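You operate a simulated robot arm through the tools that you are given. There is no shell and no other tool. Be economical: measure what you need, move in short steps, check, and stop when the job is done.

You are at the controls of a simulated robot arm. One attempt, no reset.

TASK
Fit the rod clamp and the square ring light on the grey stand's rod and power the supply up.
Fine: tighten the clamp's knob and leave the other clamps; the yellow plug goes into the socket on the white supply box before you flip its red switch on.

The check looks at the end state, three seconds after you hand in, the way a careful person would. Anything else that was tipped, shoved, dropped, spilled or broken makes it a failure.

THE ROBOT
A 6-joint arm with a fingered hand on a trunk, on a base that drives. Base frame: it is fixed to the floor where the robot stands at the start and does not move with it; the origin is under the middle of the robot, x ahead of it, y to its left, z up; the surface under the hand at the start is at about z = 800. Units: mm, degrees, N and s.
With the tool pointing down near the work surface it reaches from about 360 to 760 mm from the robot's upright axis, wherever it stands. Its first joint turns from -166.0 to 166.0 degrees. Places, roughly: blue clamp knob [800, 0, 800]; double clamp knob [800, -500, 800]; red switch on the supply box [700, -500, 900]; rod clamp knob [400, -100, 800]; signal lamp [-1700, -1900, 1100]; socket on the white supply box [700, -400, 900]; square ring light (8x8x3 cm) [500, -200, 800]; stand [600, 0, 800]; white supply box [700, -400, 800]. Payload 4 kg.
The tool frame sits at the grasp point between the pads (the TCP): z along the fingers, y along the line on which they close. The tips reach 26 mm beyond it. Largest opening 148 mm; the body of the gripper starts 73 mm behind the TCP. The gripper is a hand of 3 fingers: y runs from the thumb to the fingers, the wrist lies at [0, 0, -239] in the tool frame.
Orientation is that of the tool frame in the base frame, as a unit quaternion [x, y, z, w]. With the fingers straight down and closing along the base's y, the tool's x points along the base's -x, its y along +y and its z along -z.

THE INTERFACE
- The arm moves only by the tool drive_tool. Its argument "deltas" is a list of rows, each a list of 2 entries, a list of its own where there are three numbers: the shift along the tool's x, y, z in mm, then the turn, a rotation vector about the tool's x, y, z in degrees. In form: [[[tx, ty, tz], [rx, ry, rz]], ...]. A call has 1 to 10 rows; each row shifts and turns the commanded pose from where the row before left it, along the tool's axes as they then stand. Rows are played at 5 a second. More than 50 mm and 8.6 degrees between two rows, and nothing of the call is played. A pose out of reach is approached as far as the arm can. The call stops where the force on the tool passes 90 N (or 10 N more than at its start, if that is more) or the arm is blocked; 0.2 s more then pass. In this call time passes only in rows, and 0.2 s behind the last. It gives the time, the measured TCP pose, the force on the tool (base axes), the opening and the grip force at its end, in the units of the frame above (readings bear some noise), with the torque about the TCP (base axes, N m) and any sound that the robot's microphone picked up.
- Cameras (640 x 400 px; columns grow to the right, rows downward): "scene" is now at [20.2, 123.5, 1560]; the picture's right is [-0.45, -0.89, 0.00], its down [-0.51, 0.25, -0.82] and it looks along [0.74, -0.37, -0.57] (base axes); focal length 291 px, centre (320, 200). "wrist" rides on the gripper at [67, -39, -90] in the tool frame; the picture's right is [0.50, 0.87, 0.00], its down [-0.66, 0.38, -0.65] and it looks along [-0.57, 0.33, 0.76] (tool axes); focal length 222 px, centre (320, 200). There is no depth. A picture from a camera that has moved, and an enlarged one, comes with that camera's place and axes in the base frame and with its lens.
- grab_frame(camera): a new picture of that camera. It takes no simulated time.
- raise_lower(by): slides the trunk up (or, below 0, down) by that many mm; the arm and the scene camera ride with it, the base frame stays. It gives what a move gives, with no picture.
- roll_base(legs): drives the robot by 1 to 6 legs, each [ahead, left, turn to the left] in mm, mm and degrees, along the robot's own axes; the way and the turn of a leg run together, so that a leg with both is an arc; at most 1500 mm and 180 degrees a leg. The arm and the cameras ride along, it lands a little off, and it stops where it bumps. It gives what a move gives.
- finger_targets(finger1, finger2, thumb_bend): sets how far each is bent, from 0 (flat) to 1 (curled in); at 0.3 the hand is open as for a grip, at 0.7 the pads meet at the TCP. One left out holds its place. A second passes; each finger stops where it meets its share of the squeeze, and holds until it gets a number again. It is the only way to open and close the hand. It gives what a move gives, with no picture; readings hold the bend of each and the force on the fingers (four entries, about 0 where the hand has none), thumb and palm.
- pan_tilt(pan, tilt): turns the head with the scene camera to pan (to the left, within 155 degrees either way) and tilt (down, from -29 to 69), counted from straight ahead of the robot. It gives what a move gives.
- inspect(camera, box): a new picture of the part [left, top, right, bottom] of that camera's present view, enlarged. It takes no simulated time.
- finish_job(): hands the job in; it is judged then, once.

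Work in short steps. Places have to be worked out from the pictures, the camera data and where the tool is seen: move nearer, look again, correct. Check each grasp and each placing, and mend what went wrong. You have 120 turns and 82 pictures in all, those below and enlarged ones among them. Open the gripper and draw the arm clear of the work before you hand the job in, unless the task says otherwise.

The tools are called as name(argument=value, ...) on one line, values as JSON. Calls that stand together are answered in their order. drive_tool: Moves the arm, as the interface text tells. Its arguments: {"type":"object","properties":{"deltas":{"type":"array","items":{"type":"array"}}},"required":["deltas"]} The other tools are called the same way: raise_lower (by) slides the trunk up or down; finger_targets (finger1, finger2, thumb_bend) moves the fingers one by one; roll_base (legs) drives the base; pan_tilt (pan, tilt) turns the head that bears the scene camera; grab_frame (camera) takes a picture; inspect (camera, box) takes an enlarged picture of a part of a camera's view; finish_job () hands the job in.

At the start:

```text
clock: 0.0
tool_pos: [485.6, -72.1, 1325.3]
ee_rot: [0.001, 1.0, 0.001, 0.0]
force: [-0.3, 1.2, 0.5]
wrist_torque: [-0.02, 0.03, -0.01]
opening: 148.0
grip_force: 0.2
shape: jaw
bend: [0.3, 0.3, 0.3]
finger forces: [0.1, 0.1, 0.0, 0.1, 0.0, 0.1]
trunk travel left (down, up): [-500.0, 90.0]
robot x, y, heading: [-1.6, 1.5, -0.2]
head pan, tilt: [-26.7, 34.5]
```

scene: 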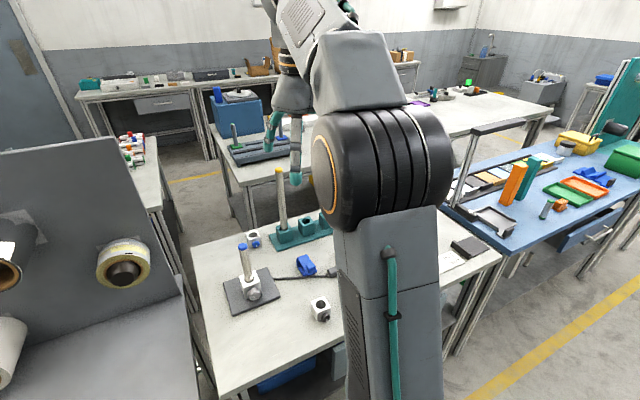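
wrist: 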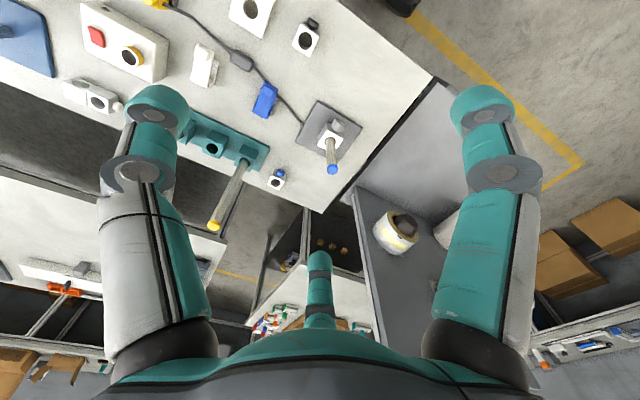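

The wrist view shows the table with stand, clamps, supply box and ring light. I take enlarged views to identify the parts.

inspect(camera="wrist", box=[60, 0, 380, 200])

inspect(camera="scene", box=[190, 150, 510, 350])

```text
2.00 times, centred on (220, 100) of wrist
camera zoom: at [418.4, -113.8, 1415.6], right [-0.5, 0.87, 0.0], down [0.65, 0.38, 0.66], along [0.57, 0.33, -0.76], focal length 444 px, centre (520, 400)
```

zoom: 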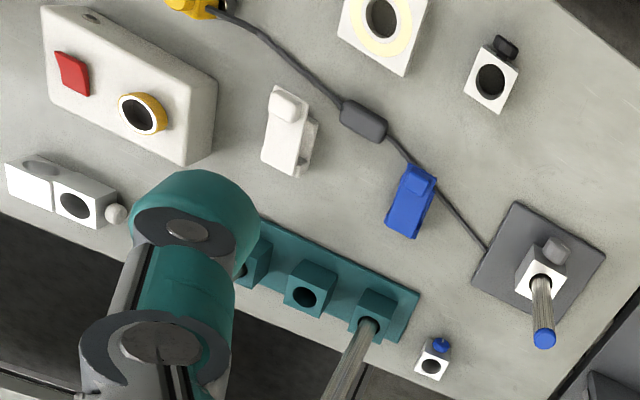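

```text
2.00 times, centred on (350, 250) of scene
camera zoom: at [20.2, 123.5, 1560.0], right [-0.45, -0.89, 0.0], down [-0.51, 0.25, -0.82], along [0.74, -0.37, -0.57], focal length 582 px, centre (260, 100)
```

zoom: 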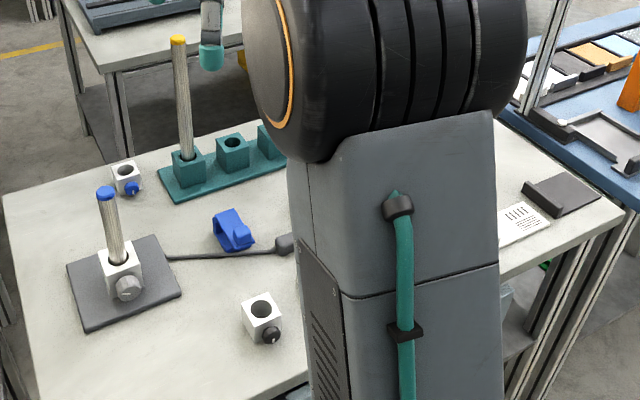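

Rough estimates: rod clamp at (482,-115), stand rod at (648,50) with its top near 980, ring light at (490,-232). I descend above the clamp and look at it closely.

drive_tool(deltas=[[[0, -20, 45], [0, 0, 0]], [[0, -20, 45], [0, 0, 0]], [[0, 0, 45], [0, 0, 0]], [[0, 0, 45], [0, 0, 0]], [[0, 0, 45], [0, 0, 0]], [[0, 0, 45], [0, 0, 0]]])

grab_frame(camera="wrist")

grab_frame(camera="scene")

```text
clock: 1.4
tool_pos: [484.8, -112.9, 1055.7]
ee_rot: [0.002, 1.0, 0.001, 0.001]
force: [0.0, 0.2, 0.2]
wrist_torque: [0.02, -0.02, 0.0]
opening: 148.0
grip_force: 0.0
shape: jaw
bend: [0.3, 0.3, 0.3]
finger forces: [0.1, 0.0, 0.0, 0.1, 0.0, 0.1]
trunk travel left (down, up): [-500.0, 90.0]
robot x, y, heading: [-1.9, -1.2, -0.2]
head pan, tilt: [-26.7, 34.5]
```

```text
77 pictures are left
camera wrist: at [418.1, -153.3, 1145.4], right [-0.5, 0.87, 0.0], down [0.65, 0.38, 0.66], along [0.57, 0.33, -0.76], focal length 222 px, centre (320, 200)
```

wrist: 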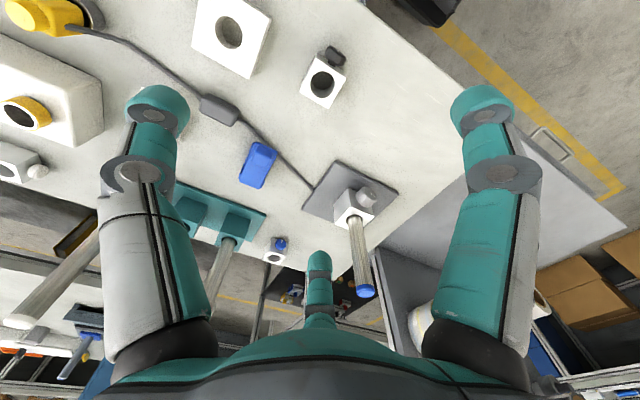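

```text
76 pictures are left
camera scene: at [20.4, 123.4, 1560.0], right [-0.45, -0.89, 0.0], down [-0.51, 0.25, -0.82], along [0.74, -0.37, -0.57], focal length 291 px, centre (320, 200)
```

scene: 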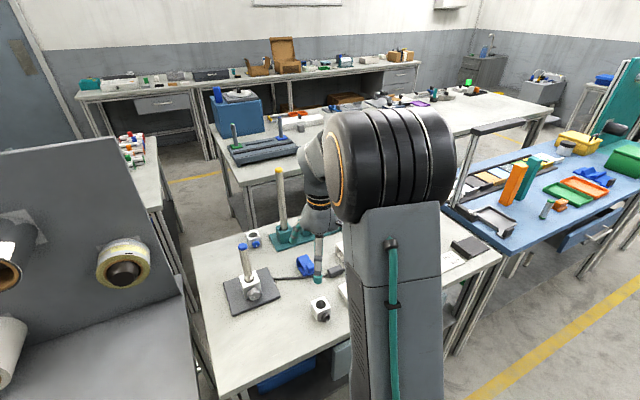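

inspect(camera="wrist", box=[180, 0, 420, 150])

inspect(camera="wrist", box=[230, 130, 450, 310])

inspect(camera="scene", box=[210, 220, 360, 340])

```text
2.67 times, centred on (300, 75) of wrist
camera zoom: at [418.1, -153.3, 1145.4], right [-0.5, 0.87, 0.0], down [0.65, 0.38, 0.66], along [0.57, 0.33, -0.76], focal length 592 px, centre (373, 533)
```

zoom: 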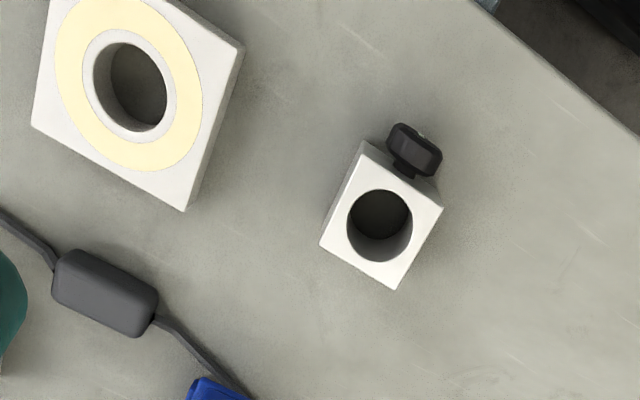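

```text
2.22 times, centred on (340, 220) of wrist
camera zoom: at [418.1, -153.3, 1145.4], right [-0.5, 0.87, 0.0], down [0.65, 0.38, 0.66], along [0.57, 0.33, -0.76], focal length 494 px, centre (276, 156)
```

zoom: 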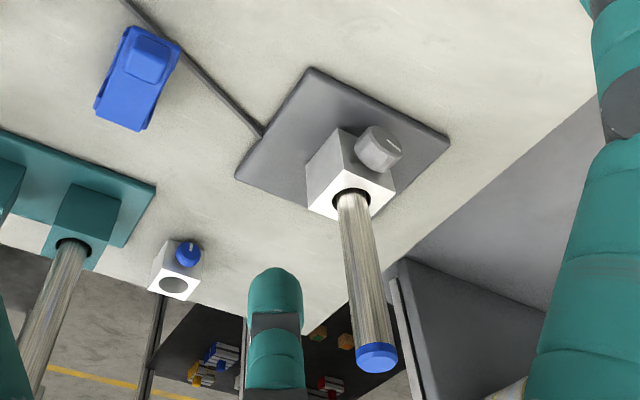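

```text
3.33 times, centred on (285, 280) of scene
camera zoom: at [20.4, 123.4, 1560.0], right [-0.45, -0.89, 0.0], down [-0.51, 0.25, -0.82], along [0.74, -0.37, -0.57], focal length 970 px, centre (437, -67)
```

zoom: 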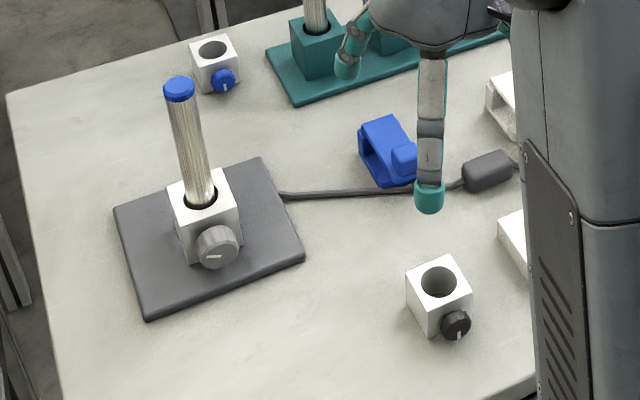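

Ring light lies lit face up with a hole; the rod clamp is axis aligned (centre ≈(480,-113), ≈43 mm, knob to -x). I turn the hand 90° so that the thumb is on the +x face and the knob sits between the two fingers.

drive_tool(deltas=[[[0, 0, 8], [0, 0, -8.2]], [[0, 0, 8], [0, 0, -8.2]], [[0, 0, 8], [0, 0, -8.2]], [[0, 0, 8], [0, 0, -8.2]], [[0, 0, 8], [0, 0, -8.2]], [[0, 0, 8], [0, 0, -8.2]], [[0, 0, 8], [0, 0, -8.2]], [[0, 0, 8], [0, 0, -8.2]], [[0, 0, 8], [0, 0, -8.2]], [[0, 0, 8], [0, 0, -8.2]]])

drive_tool(deltas=[[[0, 4, 20], [0, 0, -8]]])

grab_frame(camera="wrist")

```text
clock: 3.6
tool_pos: [465.7, -15.5, 921.3]
ee_rot: [-0.643, 0.765, -0.033, -0.014]
force: [-0.1, 1.1, 0.8]
wrist_torque: [-0.01, 0.02, 0.02]
opening: 147.9
grip_force: 0.1
shape: jaw
bend: [0.3, 0.3, 0.3]
finger forces: [0.1, 0.0, 0.0, 0.0, 0.0, 0.1]
out of reach, approached as far as the arm can: row 7, 8, 9, 10
trunk travel left (down, up): [-500.0, 90.0]
robot x, y, heading: [-2.7, -1.8, -0.1]
head pan, tilt: [-26.7, 34.5]
```

```text
clock: 4.0
tool_pos: [453.5, 0.0, 887.0]
ee_rot: [-0.695, 0.718, -0.036, -0.015]
force: [-0.2, -0.4, -0.2]
wrist_torque: [0.01, -0.02, 0.03]
opening: 148.1
grip_force: 0.0
shape: jaw
bend: [0.3, 0.3, 0.3]
finger forces: [0.0, 0.0, 0.0, 0.1, 0.0, 0.0]
out of reach, approached as far as the arm can: row 1
trunk travel left (down, up): [-500.0, 90.0]
robot x, y, heading: [-1.0, 1.7, 0.2]
head pan, tilt: [-26.7, 34.5]
```

```text
72 pictures are left
camera wrist: at [487.1, -63.8, 982.9], right [-0.88, -0.47, 0.01], down [-0.37, 0.71, 0.59], along [-0.29, 0.52, -0.81], focal length 222 px, centre (320, 200)
```

wrist: 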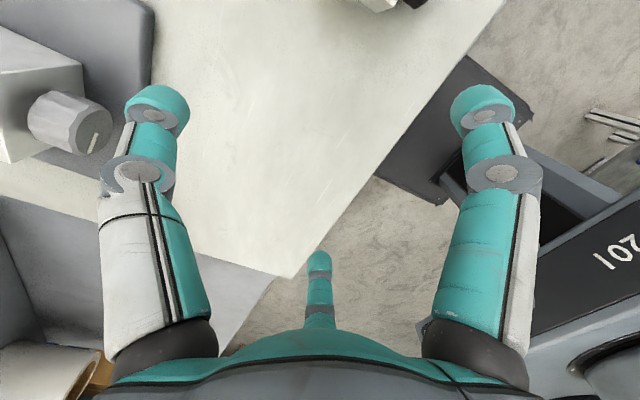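

The hand hit a wrist limit and drifted. Since the three fingers are 120° apart, a yaw of -30° gives an equivalent grasp with the knob in a gap, so I raise and turn back that way.

drive_tool(deltas=[[[0, 0, -40], [0, 0, 0]], [[0, 0, -40], [0, 0, 8.4]], [[0, 0, -40], [0, 0, 8.4]], [[0, 0, 0], [0, 0, 8.4]], [[0, 0, 0], [0, 0, 8.4]], [[0, 0, 0], [0, 0, 8.4]], [[0, 0, 0], [0, 0, 8.4]], [[0, 0, 0], [0, 0, 8.4]], [[0, 0, 0], [0, 0, 8.4]], [[0, 0, 0], [0, 0, 8.4]]])

```text
clock: 6.2
tool_pos: [440.5, 21.5, 991.4]
ee_rot: [-0.113, 0.993, -0.022, 0.005]
force: [-0.9, -0.6, -0.2]
wrist_torque: [-0.02, 0.03, -0.03]
opening: 148.1
grip_force: 0.1
shape: jaw
bend: [0.3, 0.3, 0.3]
finger forces: [0.0, 0.0, 0.1, 0.1, 0.0, 0.0]
out of reach, approached as far as the arm can: row 1
trunk travel left (down, up): [-500.0, 90.0]
robot x, y, heading: [-2.2, -4.1, 0.3]
head pan, tilt: [-26.7, 34.5]
```

drive_tool(deltas=[[[0, 0, 0], [-2.56, 0.3, 0]], [[0, 0, 0], [0, 0, 8.5]], [[0, 0, 0], [0, 0, 8.5]], [[0, 0, 0], [0, 0, 8.5]], [[0, 0, 0], [0, 0, 8.5]], [[0, 0, 0], [0, 0, 8.5]], [[-25.4, -24.2, 0], [0, 0, 0]], [[-25.4, -24.2, 0], [0, 0, 0]], [[-25.4, -24.2, 0], [0, 0, 0]], [[-25.4, -24.2, 0], [0, 0, 0]]])

grab_frame(camera="wrist")

```text
clock: 8.4
tool_pos: [481.8, -112.3, 993.2]
ee_rot: [0.255, 0.967, -0.001, 0.0]
force: [-0.3, 0.8, 0.3]
wrist_torque: [-0.03, -0.04, 0.01]
opening: 147.9
grip_force: 0.1
shape: jaw
bend: [0.3, 0.3, 0.3]
finger forces: [0.0, 0.0, 0.1, 0.0, 0.0, 0.1]
trunk travel left (down, up): [-500.0, 90.0]
robot x, y, heading: [-0.5, 0.6, -0.1]
head pan, tilt: [-26.7, 34.5]
```

```text
71 pictures are left
camera wrist: at [404.3, -115.3, 1083.4], right [-0.01, 1.0, 0.0], down [0.76, 0.01, 0.65], along [0.65, 0.01, -0.76], focal length 222 px, centre (320, 200)
```

wrist: 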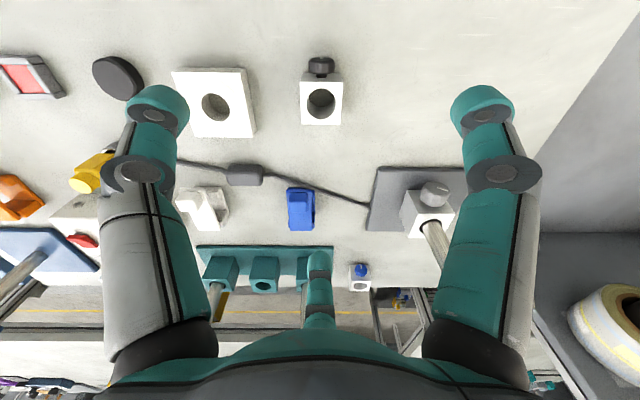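

Clamp centre now reads (478,-113). I partly close the fingers to avoid the ring light, then descend.

finger_targets(finger1=0.45, finger2=0.45, thumb_bend=0.45)

drive_tool(deltas=[[[3.3, -2.5, 40], [0, 0, 0]], [[0, 0, 40], [0, 0, 0]], [[0, 0, 30], [0, 0, 0]]])

grab_frame(camera="wrist")

inspect(camera="scene", box=[250, 220, 400, 340])

```text
clock: 9.4
tool_pos: [481.3, -112.3, 993.2]
ee_rot: [0.254, 0.967, 0.0, -0.001]
force: [-0.1, -0.2, -0.4]
wrist_torque: [-0.01, -0.01, 0.01]
opening: 78.9
grip_force: 0.0
shape: fingers
bend: [0.45, 0.45, 0.45]
finger forces: [0.0, 0.0, 0.0, 0.1, 0.0, 0.0]
trunk travel left (down, up): [-500.0, 90.0]
robot x, y, heading: [2.3, -4.2, 0.1]
head pan, tilt: [-26.7, 34.5]
```

```text
clock: 10.2
tool_pos: [476.3, -114.2, 884.4]
ee_rot: [0.254, 0.967, 0.0, -0.001]
force: [-1.1, 0.1, -0.4]
wrist_torque: [-0.02, -0.01, 0.05]
opening: 78.9
grip_force: 0.1
shape: fingers
bend: [0.45, 0.45, 0.45]
finger forces: [0.1, 0.0, 0.0, 0.0, 0.0, 0.0]
trunk travel left (down, up): [-500.0, 90.0]
robot x, y, heading: [3.6, -0.7, -0.1]
head pan, tilt: [-26.7, 34.5]
```

```text
70 pictures are left
camera wrist: at [399.8, -115.6, 975.8], right [-0.01, 1.0, 0.0], down [0.76, 0.01, 0.65], along [0.65, 0.0, -0.76], focal length 222 px, centre (320, 200)
```

wrist: 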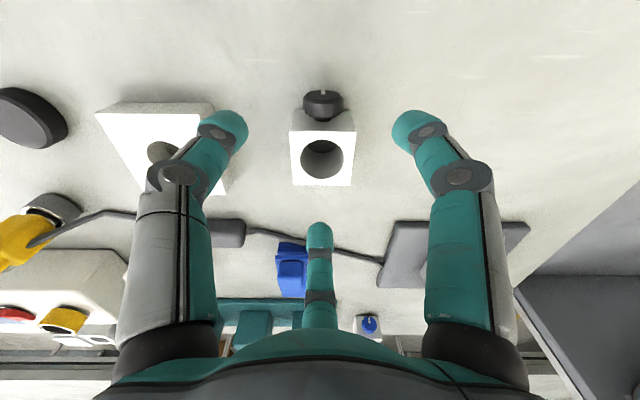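

```text
3.33 times, centred on (325, 280) of scene
camera zoom: at [20.4, 123.4, 1560.0], right [-0.45, -0.89, 0.0], down [-0.51, 0.25, -0.82], along [0.74, -0.37, -0.57], focal length 970 px, centre (303, -67)
```

zoom: 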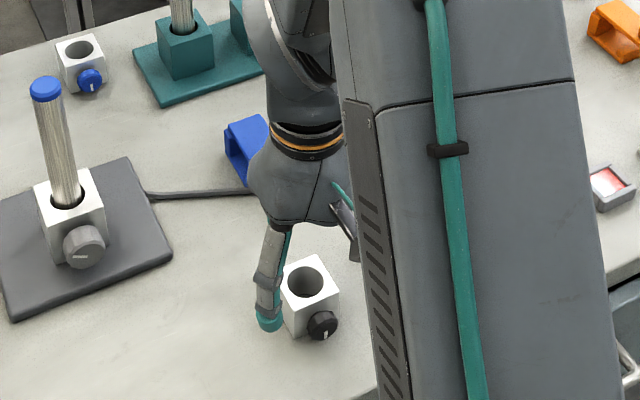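

Hand is centred on the clamp. I descend to grasp height and close.

drive_tool(deltas=[[[-1.5, 1, 20], [0, 0, 0]], [[0, 0, 17], [0, 0, 0]]])

finger_targets(finger1=0.54, finger2=0.54, thumb_bend=0.54)

grab_frame(camera="wrist")

```text
clock: 10.8
tool_pos: [479.7, -112.0, 847.4]
ee_rot: [0.255, 0.967, -0.001, -0.001]
force: [1.1, 0.1, -0.4]
wrist_torque: [-0.06, -0.02, -0.03]
opening: 79.0
grip_force: 0.0
shape: fingers
bend: [0.45, 0.45, 0.45]
finger forces: [0.0, 0.0, 0.0, 0.0, 0.0, 0.0]
trunk travel left (down, up): [-500.0, 90.0]
robot x, y, heading: [-3.5, 2.4, -0.1]
head pan, tilt: [-26.7, 34.5]
```

```text
clock: 11.8
tool_pos: [479.4, -111.5, 846.7]
ee_rot: [0.255, 0.967, 0.0, -0.002]
force: [0.5, -0.5, 0.3]
wrist_torque: [0.01, 0.01, 0.02]
opening: 49.6
grip_force: 0.1
shape: fingers
bend: [0.54, 0.54, 0.54]
finger forces: [0.0, 0.0, 0.0, 0.0, 0.1, 0.0]
trunk travel left (down, up): [-500.0, 90.0]
robot x, y, heading: [2.9, -0.6, 0.2]
head pan, tilt: [-26.7, 34.5]
```

```text
68 pictures are left
camera wrist: at [402.0, -114.8, 937.5], right [-0.01, 1.0, 0.0], down [0.76, 0.01, 0.65], along [0.65, 0.01, -0.76], focal length 222 px, centre (320, 200)
```

wrist: 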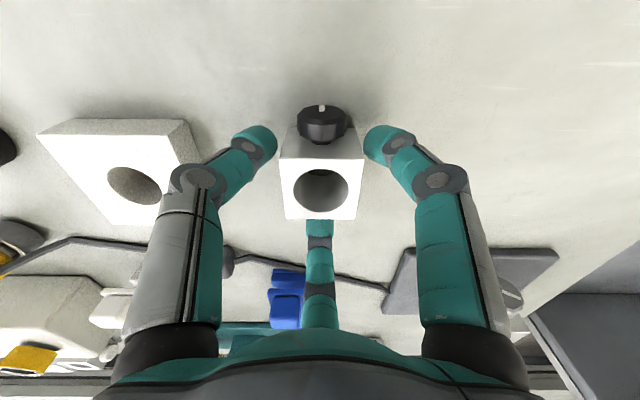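

drive_tool(deltas=[[[-4.3, 2.0, 3], [0, 0, 0]]])

finger_targets(finger1=0.62, finger2=0.62, thumb_bend=0.62)

grab_frame(camera="wrist")

```text
clock: 12.2
tool_pos: [484.3, -112.4, 842.7]
ee_rot: [0.254, 0.967, -0.001, -0.001]
force: [-0.4, -0.4, 0.7]
wrist_torque: [0.01, -0.01, 0.01]
opening: 49.5
grip_force: 0.0
shape: fingers
bend: [0.54, 0.54, 0.54]
finger forces: [0.0, 0.1, 0.1, 0.1, 0.0, 0.1]
trunk travel left (down, up): [-500.0, 90.0]
robot x, y, heading: [-4.6, 1.1, 0.2]
head pan, tilt: [-26.7, 34.5]
```

```text
clock: 13.2
tool_pos: [483.8, -112.3, 844.2]
ee_rot: [0.255, 0.967, 0.0, -0.001]
force: [-0.3, -0.5, -0.5]
wrist_torque: [0.01, 0.0, 0.02]
opening: 40.6
grip_force: 6.6
shape: fingers
bend: [0.56, 0.6, 0.59]
finger forces: [5.1, 2.0, 0.0, 0.0, 5.2, 0.2]
trunk travel left (down, up): [-500.0, 90.0]
robot x, y, heading: [2.0, -1.4, -0.1]
head pan, tilt: [-26.7, 34.5]
```

```text
67 pictures are left
camera wrist: at [407.4, -115.0, 933.9], right [-0.01, 1.0, 0.0], down [0.76, 0.01, 0.65], along [0.65, 0.01, -0.76], focal length 222 px, centre (320, 200)
```

wrist: 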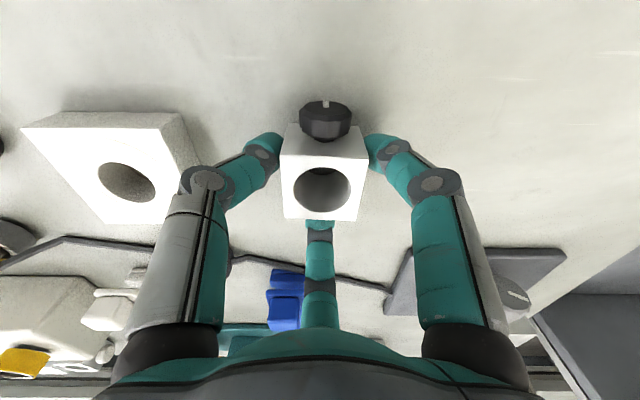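

All three fingers touch. I squeeze more and lift a little to test.

finger_targets(finger1=0.8, finger2=0.8, thumb_bend=0.8)

drive_tool(deltas=[[[0, 0, -15], [0, 0, 0]], [[0, 0, -15], [0, 0, 0]]])

grab_frame(camera="wrist")

```text
clock: 14.2
tool_pos: [484.4, -112.7, 844.3]
ee_rot: [0.255, 0.967, -0.001, -0.001]
force: [0.3, -0.5, 3.9]
wrist_torque: [0.08, -0.06, 0.0]
opening: 38.9
grip_force: 24.6
shape: fingers
bend: [0.55, 0.6, 0.66]
finger forces: [14.1, 14.1, 0.0, 0.0, 19.9, 0.0]
trunk travel left (down, up): [-500.0, 90.0]
robot x, y, heading: [0.7, 0.3, 0.1]
head pan, tilt: [-26.7, 34.5]
```

```text
clock: 14.8
tool_pos: [483.7, -112.9, 871.9]
ee_rot: [0.254, 0.967, -0.001, -0.001]
force: [0.0, 0.0, -1.5]
wrist_torque: [-0.04, 0.01, -0.03]
opening: 38.5
grip_force: 24.1
shape: fingers
bend: [0.55, 0.6, 0.66]
finger forces: [14.5, 13.7, 0.0, 0.0, 19.6, 0.0]
trunk travel left (down, up): [-500.0, 90.0]
robot x, y, heading: [1.5, 3.1, -0.0]
head pan, tilt: [-26.7, 34.5]
```

```text
66 pictures are left
camera wrist: at [406.9, -115.0, 963.2], right [-0.01, 1.0, 0.0], down [0.76, 0.01, 0.65], along [0.65, 0.01, -0.76], focal length 222 px, centre (320, 200)
```

wrist: 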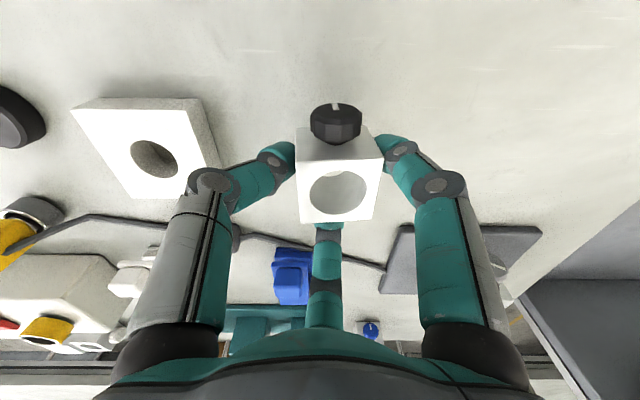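

Clamp held and lifted cleanly. I raise it, turn it +45° (so its knob won't be above the grey one), and carry it over the rod.

drive_tool(deltas=[[[0, 0, -40], [0, 0, 0]], [[0, 0, -40], [0, 0, 0]], [[0, 0, -40], [0, 0, 0]], [[0, 0, -40], [0, 0, 0]], [[0, 0, -40], [0, 0, 0]], [[0, 0, 0], [0, 0, -7.5]], [[0, 0, 0], [0, 0, -7.5]], [[0, 0, 0], [0, 0, -7.5]], [[0, 0, 0], [0, 0, -7.5]], [[0, 0, 0], [0, 0, -7.5]]])

drive_tool(deltas=[[[0, 0, 0], [0, 0, -7.5]], [[-30, 16, 0], [0, 0, 0]], [[-34, 18, 0], [0, 0, 0]], [[-34, 18, 0], [0, 0, 0]], [[-34, 18, 0], [0, 0, 0]], [[-34, 18, 0], [0, 0, 0]], [[-34, 18, 0], [0, 0, 0]]])

grab_frame(camera="wrist")

inspect(camera="scene", box=[150, 130, 350, 290])

```text
clock: 17.0
tool_pos: [483.6, -113.9, 1072.6]
ee_rot: [-0.071, 0.997, -0.001, -0.001]
force: [-0.4, -0.5, -1.5]
wrist_torque: [-0.02, 0.0, 0.01]
opening: 38.8
grip_force: 23.5
shape: fingers
bend: [0.55, 0.6, 0.66]
finger forces: [14.7, 13.3, 0.1, 0.0, 19.7, 0.0]
trunk travel left (down, up): [-500.0, 90.0]
robot x, y, heading: [3.1, 0.6, -0.2]
head pan, tilt: [-26.7, 34.5]
```

```text
clock: 18.6
tool_pos: [648.3, 45.5, 1069.2]
ee_rot: [-0.135, 0.991, -0.001, -0.001]
force: [-0.4, -0.2, -0.8]
wrist_torque: [0.02, 0.01, 0.02]
opening: 38.5
grip_force: 24.2
shape: fingers
bend: [0.55, 0.6, 0.66]
finger forces: [14.6, 13.2, 0.0, 0.1, 19.6, 0.0]
trunk travel left (down, up): [-500.0, 90.0]
robot x, y, heading: [2.4, -1.0, -0.1]
head pan, tilt: [-26.7, 34.5]
```

```text
65 pictures are left
camera wrist: at [595.2, -11.7, 1160.0], right [-0.71, 0.7, 0.0], down [0.53, 0.54, 0.65], along [0.46, 0.47, -0.76], focal length 222 px, centre (320, 200)
```

wrist: 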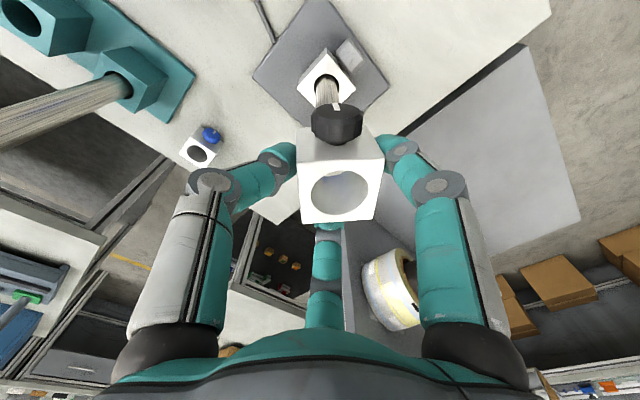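

```text
2.50 times, centred on (250, 210) of scene
camera zoom: at [20.7, 123.6, 1560.0], right [-0.45, -0.89, 0.0], down [-0.51, 0.25, -0.82], along [0.74, -0.37, -0.57], focal length 728 px, centre (495, 175)
```

zoom: 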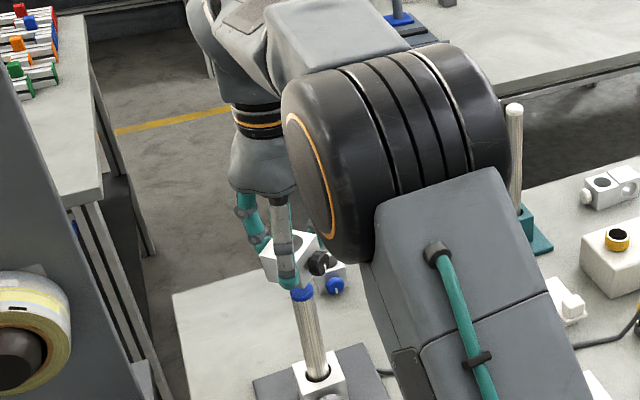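

Clamp is nearly above the rod. I take an enlarged wrist view to measure the alignment precisely.

inspect(camera="wrist", box=[240, 30, 440, 230])

inspect(camera="scene", box=[230, 210, 310, 310])

```text
2.00 times, centred on (340, 130) of wrist
camera zoom: at [595.2, -11.7, 1160.0], right [-0.71, 0.7, 0.0], down [0.53, 0.54, 0.65], along [0.46, 0.47, -0.76], focal length 444 px, centre (280, 340)
```

zoom: 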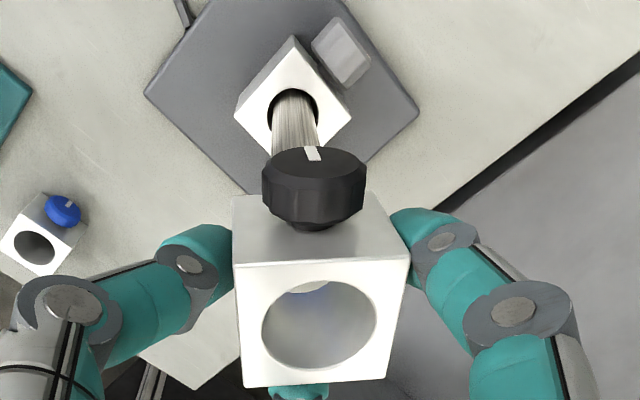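

```text
4.00 times, centred on (270, 260) of scene
camera zoom: at [20.7, 123.6, 1560.0], right [-0.45, -0.89, 0.0], down [-0.51, 0.25, -0.82], along [0.74, -0.37, -0.57], focal length 1165 px, centre (520, -40)
```

zoom: 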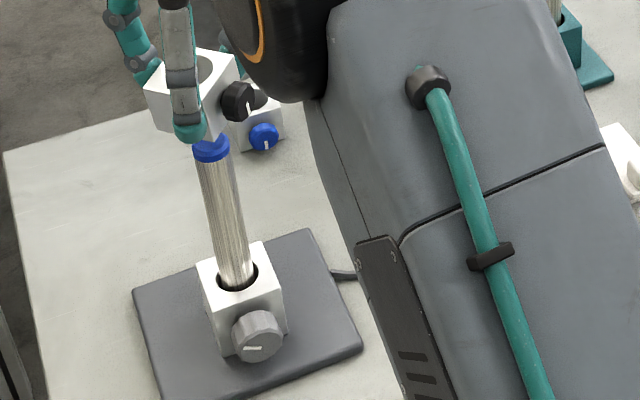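

inspect(camera="scene", box=[255, 215, 305, 255])

```text
10.00 times, centred on (280, 235) of scene
camera zoom: at [20.7, 123.6, 1560.0], right [-0.45, -0.89, 0.0], down [-0.51, 0.25, -0.82], along [0.74, -0.37, -0.57], focal length 2911 px, centre (720, -150)
```

zoom: 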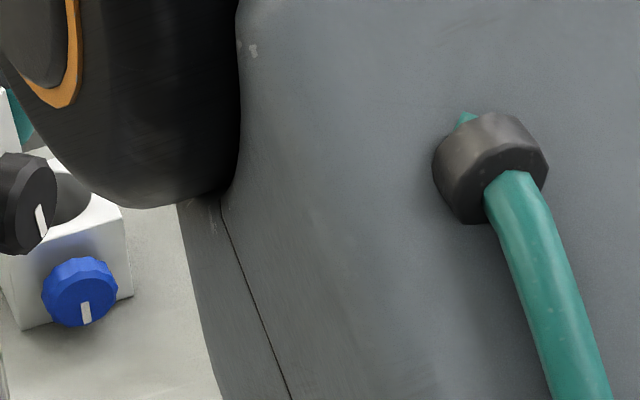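

inspect(camera="scene", box=[220, 213, 270, 253])

```text
10.00 times, centred on (245, 233) of scene
camera zoom: at [20.7, 123.6, 1560.0], right [-0.45, -0.89, 0.0], down [-0.51, 0.25, -0.82], along [0.74, -0.37, -0.57], focal length 2911 px, centre (1070, -130)
```

zoom: 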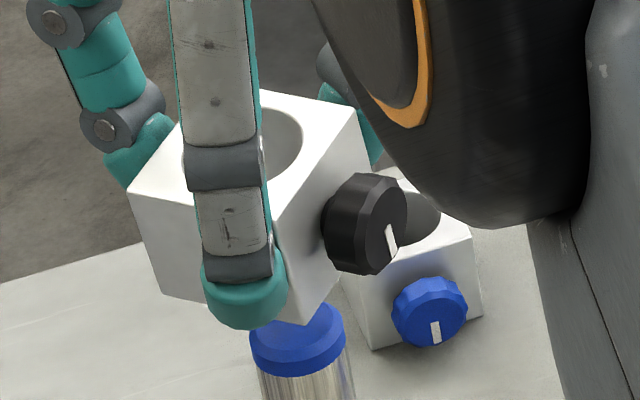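

Scene and wrist views agree that the hole must move about (-0.5,-3.4) mm. I apply that and lower to just above the cap.

drive_tool(deltas=[[[1.4, -3.1, 0], [0, 0, 0]], [[0, 0, 8], [0, 0, 0]], [[0, 0, 8], [0, 0, 0]]])

inspect(camera="scene", box=[220, 213, 270, 253])

inspect(camera="wrist", box=[260, 70, 420, 230])

```text
clock: 19.4
tool_pos: [647.9, 40.7, 1054.4]
ee_rot: [-0.135, 0.991, 0.0, -0.001]
force: [0.3, 0.3, -1.5]
wrist_torque: [0.04, -0.04, 0.02]
opening: 38.3
grip_force: 23.8
shape: fingers
bend: [0.55, 0.6, 0.66]
finger forces: [14.6, 13.2, 0.0, 0.0, 19.7, 0.1]
trunk travel left (down, up): [-500.0, 90.0]
robot x, y, heading: [1.6, -3.7, -0.1]
head pan, tilt: [-26.7, 34.5]
```

```text
10.00 times, centred on (245, 233) of scene
camera zoom: at [20.4, 123.5, 1560.0], right [-0.45, -0.89, 0.0], down [-0.51, 0.25, -0.82], along [0.74, -0.37, -0.57], focal length 2911 px, centre (1070, -130)
```

zoom: 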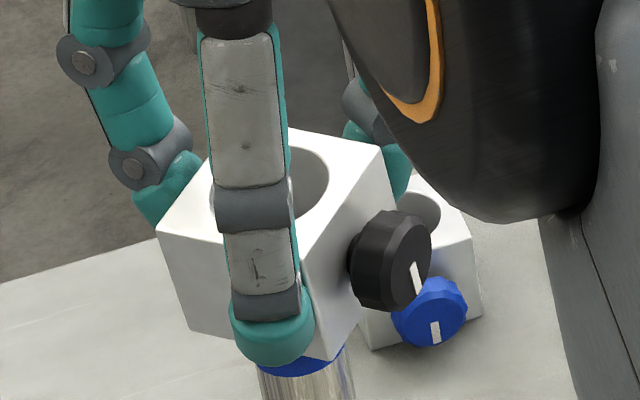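

```text
2.50 times, centred on (340, 150) of wrist
camera zoom: at [594.9, -16.5, 1145.0], right [-0.71, 0.7, 0.0], down [0.53, 0.54, 0.65], along [0.46, 0.47, -0.76], focal length 555 px, centre (270, 325)
```

zoom: 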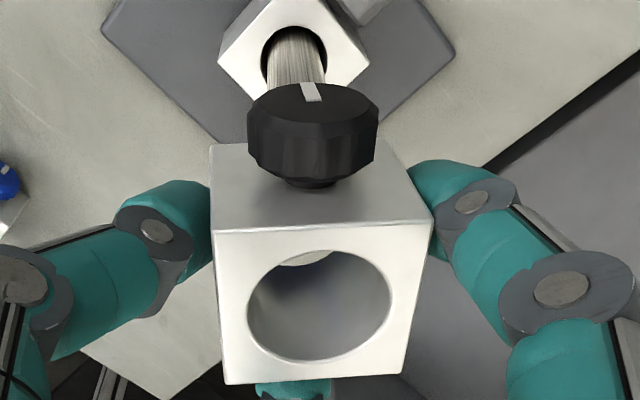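

drive_tool(deltas=[[[-0.3, 1, 0], [0, 0, 0]], [[0, 0, 5], [0, 0, 0]], [[0, 0, 5], [0, 0, 0]], [[0, 0, 5], [0, 0, 0]]])

inspect(camera="wrist", box=[260, 70, 420, 230])

inspect(camera="scene", box=[220, 213, 270, 253])

```text
clock: 20.4
tool_pos: [649.2, 39.8, 1041.3]
ee_rot: [-0.135, 0.991, 0.0, 0.0]
force: [-0.5, 0.1, -2.1]
wrist_torque: [0.0, -0.02, -0.01]
opening: 38.6
grip_force: 23.7
shape: fingers
bend: [0.54, 0.6, 0.66]
finger forces: [14.7, 13.2, 0.1, 0.0, 19.7, 0.0]
trunk travel left (down, up): [-500.0, 90.0]
robot x, y, heading: [-0.7, -1.6, 0.1]
head pan, tilt: [-26.7, 34.5]
```

```text
2.50 times, centred on (340, 150) of wrist
camera zoom: at [595.0, -17.1, 1130.6], right [-0.71, 0.7, 0.0], down [0.53, 0.54, 0.65], along [0.46, 0.47, -0.76], focal length 555 px, centre (270, 325)
```

zoom: 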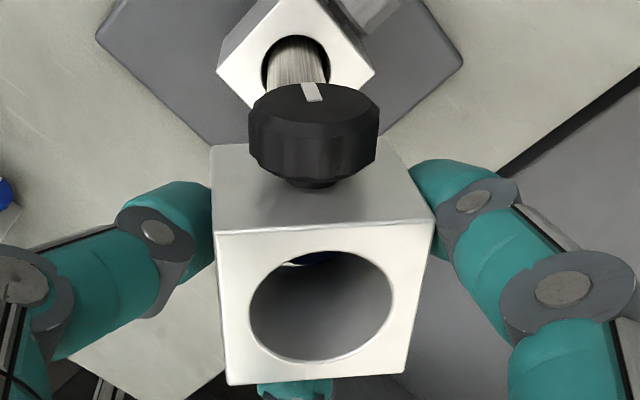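

```text
10.00 times, centred on (245, 233) of scene
camera zoom: at [20.4, 123.5, 1560.0], right [-0.45, -0.89, 0.0], down [-0.51, 0.25, -0.82], along [0.74, -0.37, -0.57], focal length 2911 px, centre (1070, -130)
```

zoom: 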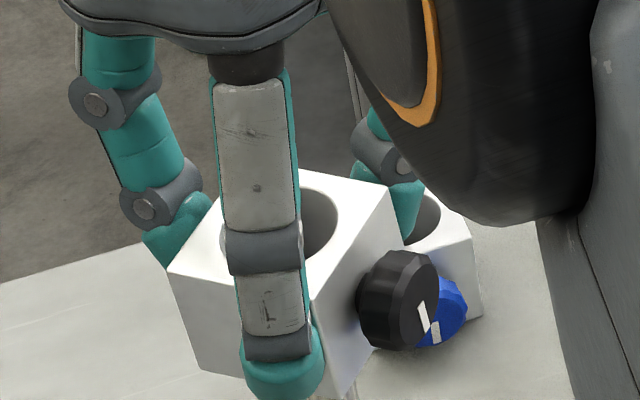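

drive_tool(deltas=[[[-0.3, 1.3, 0], [0, 0, 0]], [[0, 0, 4], [0, 0, 0]], [[0, 0, 4], [0, 0, 0]], [[0, 0, 4], [0, 0, 0]]])

inspect(camera="wrist", box=[260, 70, 420, 230])

```text
clock: 21.4
tool_pos: [649.1, 40.9, 1027.8]
ee_rot: [-0.135, 0.991, -0.001, -0.002]
force: [0.0, -0.2, -0.9]
wrist_torque: [0.02, -0.02, 0.02]
opening: 38.6
grip_force: 23.5
shape: fingers
bend: [0.54, 0.6, 0.66]
finger forces: [14.7, 13.1, 0.0, 0.1, 19.7, 0.0]
trunk travel left (down, up): [-500.0, 90.0]
robot x, y, heading: [-1.8, -2.4, 0.1]
head pan, tilt: [-26.7, 34.5]
```

```text
2.50 times, centred on (340, 150) of wrist
camera zoom: at [594.8, -15.8, 1118.7], right [-0.71, 0.7, 0.0], down [0.53, 0.54, 0.65], along [0.46, 0.47, -0.76], focal length 555 px, centre (270, 325)
```

zoom: 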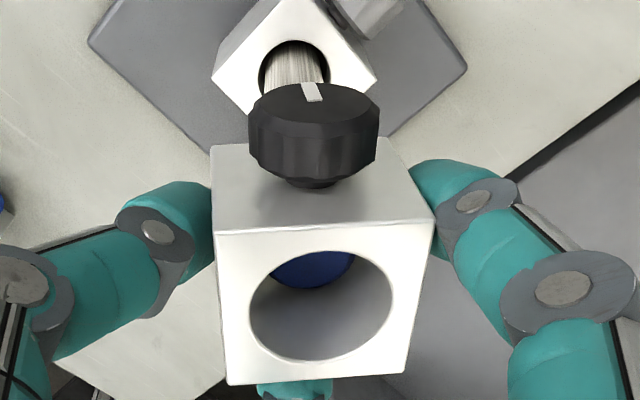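

The blue cap is inside the hole. I keep lowering gently.

drive_tool(deltas=[[[0, 0, 5], [0, 0, 0]], [[0, 0, 5], [0, 0, 0]], [[0, 0, 5], [0, 0, 0]], [[0, 0, 5], [0, 0, 0]]])

inspect(camera="wrist", box=[260, 70, 420, 230])

```text
clock: 22.4
tool_pos: [649.5, 40.0, 1008.5]
ee_rot: [-0.135, 0.991, 0.0, -0.001]
force: [-0.7, -0.1, -1.3]
wrist_torque: [-0.01, 0.03, -0.02]
opening: 38.6
grip_force: 23.9
shape: fingers
bend: [0.54, 0.6, 0.66]
finger forces: [14.7, 13.1, 0.0, 0.0, 19.7, 0.0]
trunk travel left (down, up): [-500.0, 90.0]
robot x, y, heading: [-1.1, 4.0, 0.0]
head pan, tilt: [-26.7, 34.5]
```

```text
2.50 times, centred on (340, 150) of wrist
camera zoom: at [595.3, -15.9, 1099.3], right [-0.71, 0.7, 0.0], down [0.53, 0.54, 0.65], along [0.46, 0.47, -0.76], focal length 555 px, centre (270, 325)
```

zoom: 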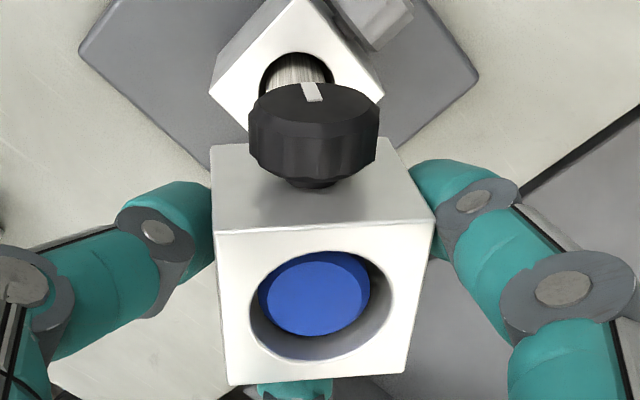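

drive_tool(deltas=[[[-1.0, 0.6, 5], [0, 0, 0]], [[0, 0, 5], [0, 0, 0]], [[0, 0, 5], [0, 0, 0]]])

inspect(camera="wrist", box=[260, 70, 420, 230])

```text
clock: 23.2
tool_pos: [648.8, 42.0, 995.4]
ee_rot: [-0.135, 0.991, 0.0, -0.002]
force: [0.3, 0.7, -1.4]
wrist_torque: [-0.02, -0.01, -0.01]
opening: 38.9
grip_force: 24.0
shape: fingers
bend: [0.54, 0.6, 0.66]
finger forces: [14.7, 13.0, 0.0, 0.0, 19.7, 0.0]
trunk travel left (down, up): [-500.0, 90.0]
robot x, y, heading: [1.6, 0.8, -0.1]
head pan, tilt: [-26.7, 34.5]
```

```text
2.50 times, centred on (340, 150) of wrist
camera zoom: at [596.1, -14.3, 1084.6], right [-0.71, 0.7, 0.0], down [0.53, 0.54, 0.65], along [0.46, 0.47, -0.76], focal length 555 px, centre (270, 325)
```

zoom: 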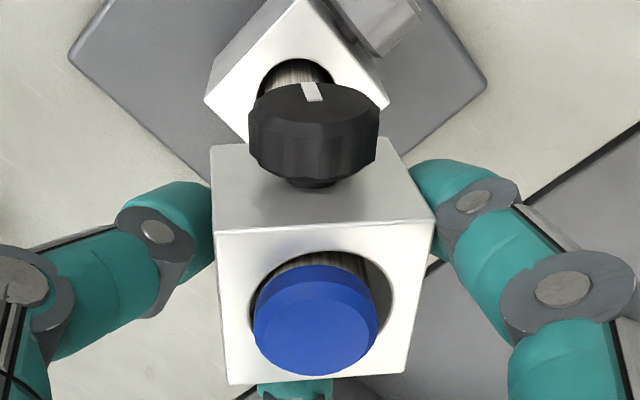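

drive_tool(deltas=[[[-0.3, -0.3, 6], [0, 0, 0]], [[0, 0, 6], [0, 0, 0]], [[0, 0, 6], [0, 0, 0]], [[0, 0, 6], [0, 0, 0]], [[0, 0, 6], [0, 0, 0]], [[0, 0, 6], [0, 0, 0]], [[0, 0, 6], [0, 0, 0]]])

grab_frame(camera="wrist")

inspect(camera="scene", box=[200, 180, 320, 300])

```text
clock: 24.8
tool_pos: [649.6, 42.2, 952.8]
ee_rot: [-0.135, 0.991, -0.001, -0.001]
force: [-0.9, 0.1, -0.4]
wrist_torque: [0.0, 0.01, -0.01]
opening: 38.6
grip_force: 23.1
shape: fingers
bend: [0.54, 0.6, 0.66]
finger forces: [14.9, 13.0, 0.1, 0.1, 19.6, 0.0]
trunk travel left (down, up): [-500.0, 90.0]
robot x, y, heading: [-0.3, -0.3, 0.1]
head pan, tilt: [-26.7, 34.5]
```

```text
52 pictures are left
camera wrist: at [595.8, -14.4, 1042.7], right [-0.71, 0.7, 0.0], down [0.53, 0.54, 0.65], along [0.46, 0.47, -0.76], focal length 222 px, centre (320, 200)
```

wrist: 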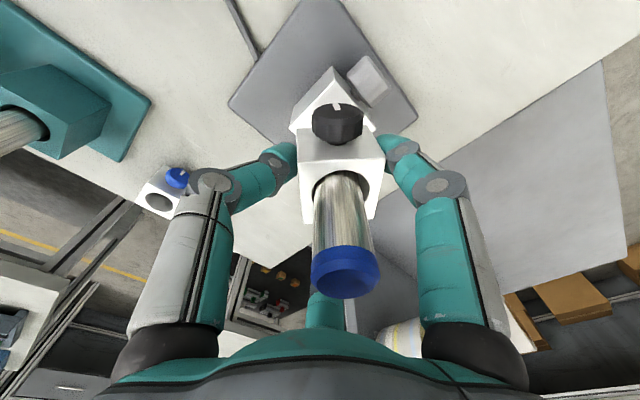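

```text
3.33 times, centred on (260, 240) of scene
camera zoom: at [20.4, 123.5, 1560.0], right [-0.45, -0.89, 0.0], down [-0.51, 0.25, -0.82], along [0.74, -0.37, -0.57], focal length 970 px, centre (520, 67)
```

zoom: 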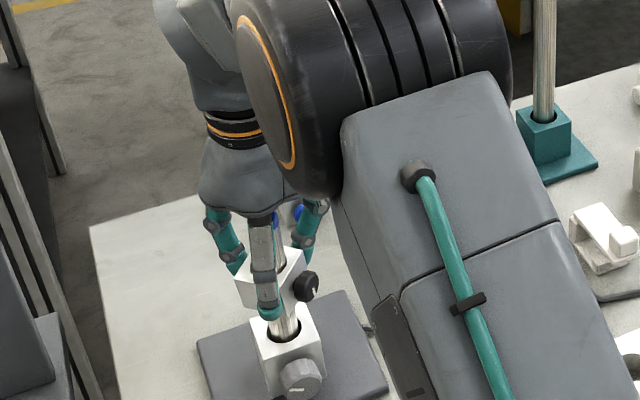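

drive_tool(deltas=[[[0, 0, 5], [0, 0, 0]], [[0, 0, 5], [0, 0, 0]], [[0, 0, 5], [0, 0, 0]], [[0, 0, 2], [0, 0, 0]]])

grab_frame(camera="wrist")

```text
clock: 25.8
tool_pos: [650.1, 41.6, 935.2]
ee_rot: [-0.136, 0.991, -0.001, -0.001]
force: [-0.6, -0.5, -1.3]
wrist_torque: [-0.01, 0.02, -0.01]
opening: 38.9
grip_force: 23.8
shape: fingers
bend: [0.54, 0.6, 0.66]
finger forces: [14.8, 12.9, 0.0, 0.0, 19.8, 0.0]
trunk travel left (down, up): [-500.0, 90.0]
robot x, y, heading: [2.4, 0.1, -0.1]
head pan, tilt: [-26.7, 34.5]
```

```text
50 pictures are left
camera wrist: at [596.1, -15.0, 1025.1], right [-0.71, 0.7, 0.0], down [0.53, 0.54, 0.65], along [0.46, 0.47, -0.76], focal length 222 px, centre (320, 200)
```

wrist: 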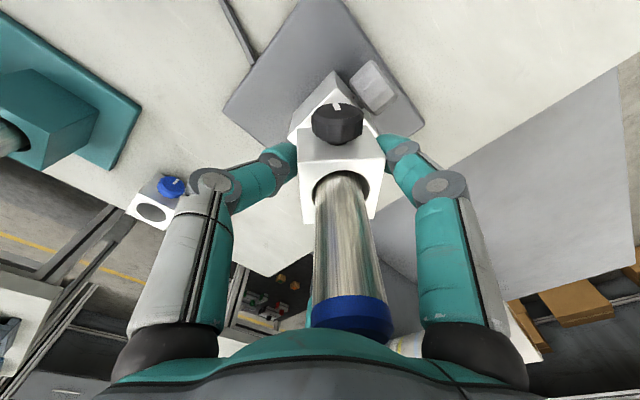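

Cap nearly reaches the palm; clamp bottom is about 35 mm above the grey clamp. I loosen the fingers slightly so that it slides down the rod.

finger_targets(finger1=0.52, finger2=0.55, thumb_bend=0.55)

grab_frame(camera="wrist")

```text
clock: 26.8
tool_pos: [648.3, 42.8, 935.3]
ee_rot: [-0.135, 0.991, 0.0, -0.003]
force: [0.3, 0.3, 0.6]
wrist_torque: [-0.01, 0.0, 0.0]
opening: 51.1
grip_force: 0.1
shape: fingers
bend: [0.52, 0.55, 0.55]
finger forces: [0.1, 0.1, 0.0, 0.0, 0.0, 0.0]
trunk travel left (down, up): [-500.0, 90.0]
robot x, y, heading: [-0.6, -3.5, 0.2]
head pan, tilt: [-26.7, 34.5]
```

```text
49 pictures are left
camera wrist: at [596.0, -14.9, 1025.3], right [-0.71, 0.7, 0.0], down [0.53, 0.54, 0.65], along [0.46, 0.47, -0.76], focal length 222 px, centre (320, 200)
```

wrist: 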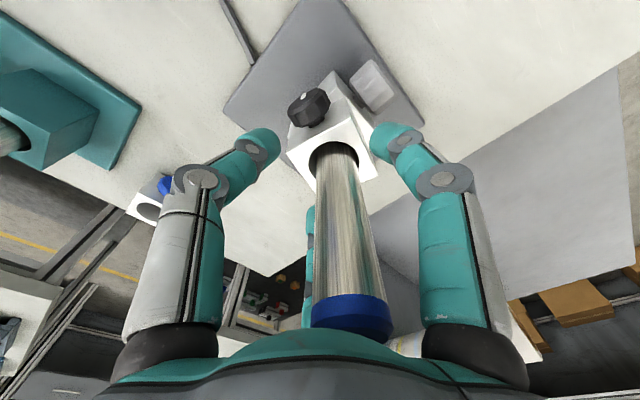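

The clamp slid down onto the grey one. I raise the hand straight off the rod and look.

finger_targets(finger1=0.45, finger2=0.45, thumb_bend=0.45)

drive_tool(deltas=[[[0, 0, -30], [0, 0, 0]], [[0, 0, -40], [0, 0, 0]], [[0, 0, -40], [0, 0, 0]], [[0, 0, -40], [0, 0, 0]]])

grab_frame(camera="wrist")

inspect(camera="scene", box=[220, 220, 320, 320])

```text
clock: 27.8
tool_pos: [649.5, 40.8, 935.0]
ee_rot: [-0.136, 0.991, -0.001, -0.002]
force: [-0.3, -0.3, 0.2]
wrist_torque: [0.01, 0.0, -0.04]
opening: 77.9
grip_force: 0.1
shape: fingers
bend: [0.45, 0.45, 0.45]
finger forces: [0.1, 0.0, 0.0, 0.0, 0.1, 0.1]
trunk travel left (down, up): [-500.0, 90.0]
robot x, y, heading: [-2.5, 2.1, -0.1]
head pan, tilt: [-26.7, 34.5]
```

```text
clock: 28.8
tool_pos: [649.8, 40.7, 1085.5]
ee_rot: [-0.136, 0.991, -0.001, -0.002]
force: [0.5, 0.7, -0.4]
wrist_torque: [0.01, -0.01, 0.0]
opening: 78.4
grip_force: 0.0
shape: fingers
bend: [0.45, 0.45, 0.45]
finger forces: [0.0, 0.0, 0.0, 0.0, 0.1, 0.0]
trunk travel left (down, up): [-500.0, 90.0]
robot x, y, heading: [1.9, -0.3, 0.0]
head pan, tilt: [-26.7, 34.5]
```

```text
48 pictures are left
camera wrist: at [597.1, -16.6, 1175.9], right [-0.71, 0.7, 0.0], down [0.53, 0.54, 0.65], along [0.46, 0.47, -0.76], focal length 222 px, centre (320, 200)
```

wrist: 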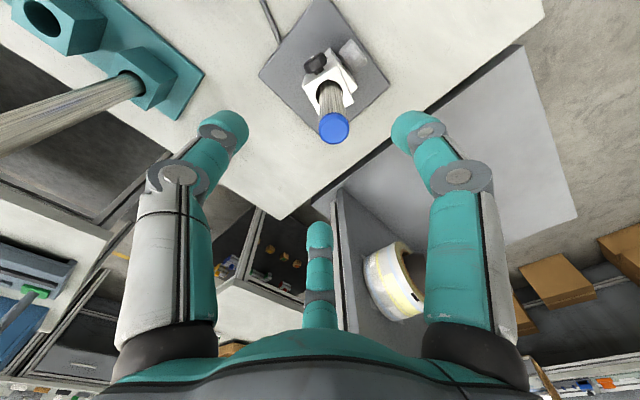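

```text
4.00 times, centred on (270, 270) of scene
camera zoom: at [20.2, 123.5, 1560.0], right [-0.45, -0.89, 0.0], down [-0.51, 0.25, -0.82], along [0.74, -0.37, -0.57], focal length 1165 px, centre (520, -80)
```

zoom: 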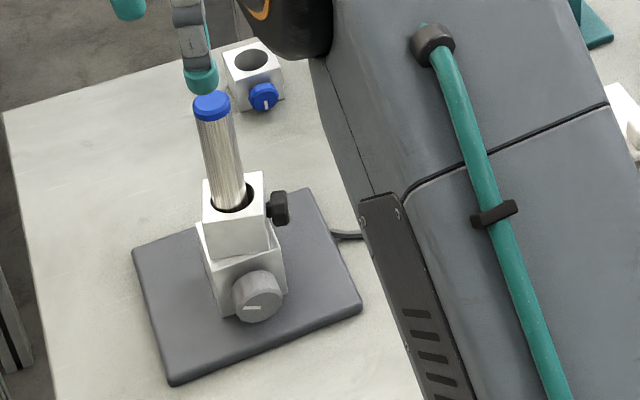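

Clamp is seated on the rod with its knob pointing roughly toward -y. I zoom to measure the knob.

inspect(camera="wrist", box=[270, 30, 390, 150])

inspect(camera="scene", box=[240, 240, 280, 280])

```text
3.33 times, centred on (330, 90) of wrist
camera zoom: at [597.1, -16.6, 1175.9], right [-0.71, 0.7, 0.0], down [0.53, 0.54, 0.65], along [0.46, 0.47, -0.76], focal length 740 px, centre (287, 567)
```

zoom: 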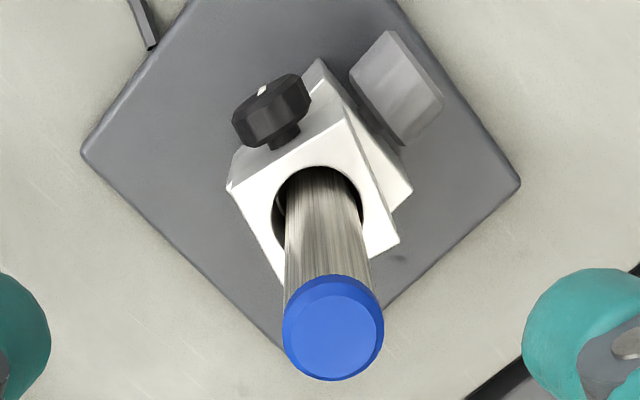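

```text
10.00 times, centred on (260, 260) of scene
camera zoom: at [20.2, 123.5, 1560.0], right [-0.45, -0.89, 0.0], down [-0.51, 0.25, -0.82], along [0.74, -0.37, -0.57], focal length 2911 px, centre (920, -400)
```

zoom: 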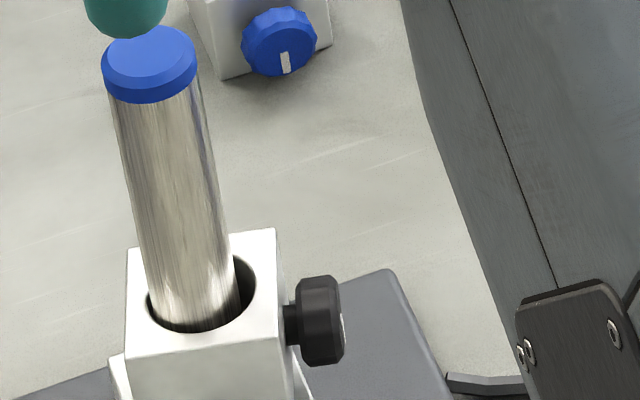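

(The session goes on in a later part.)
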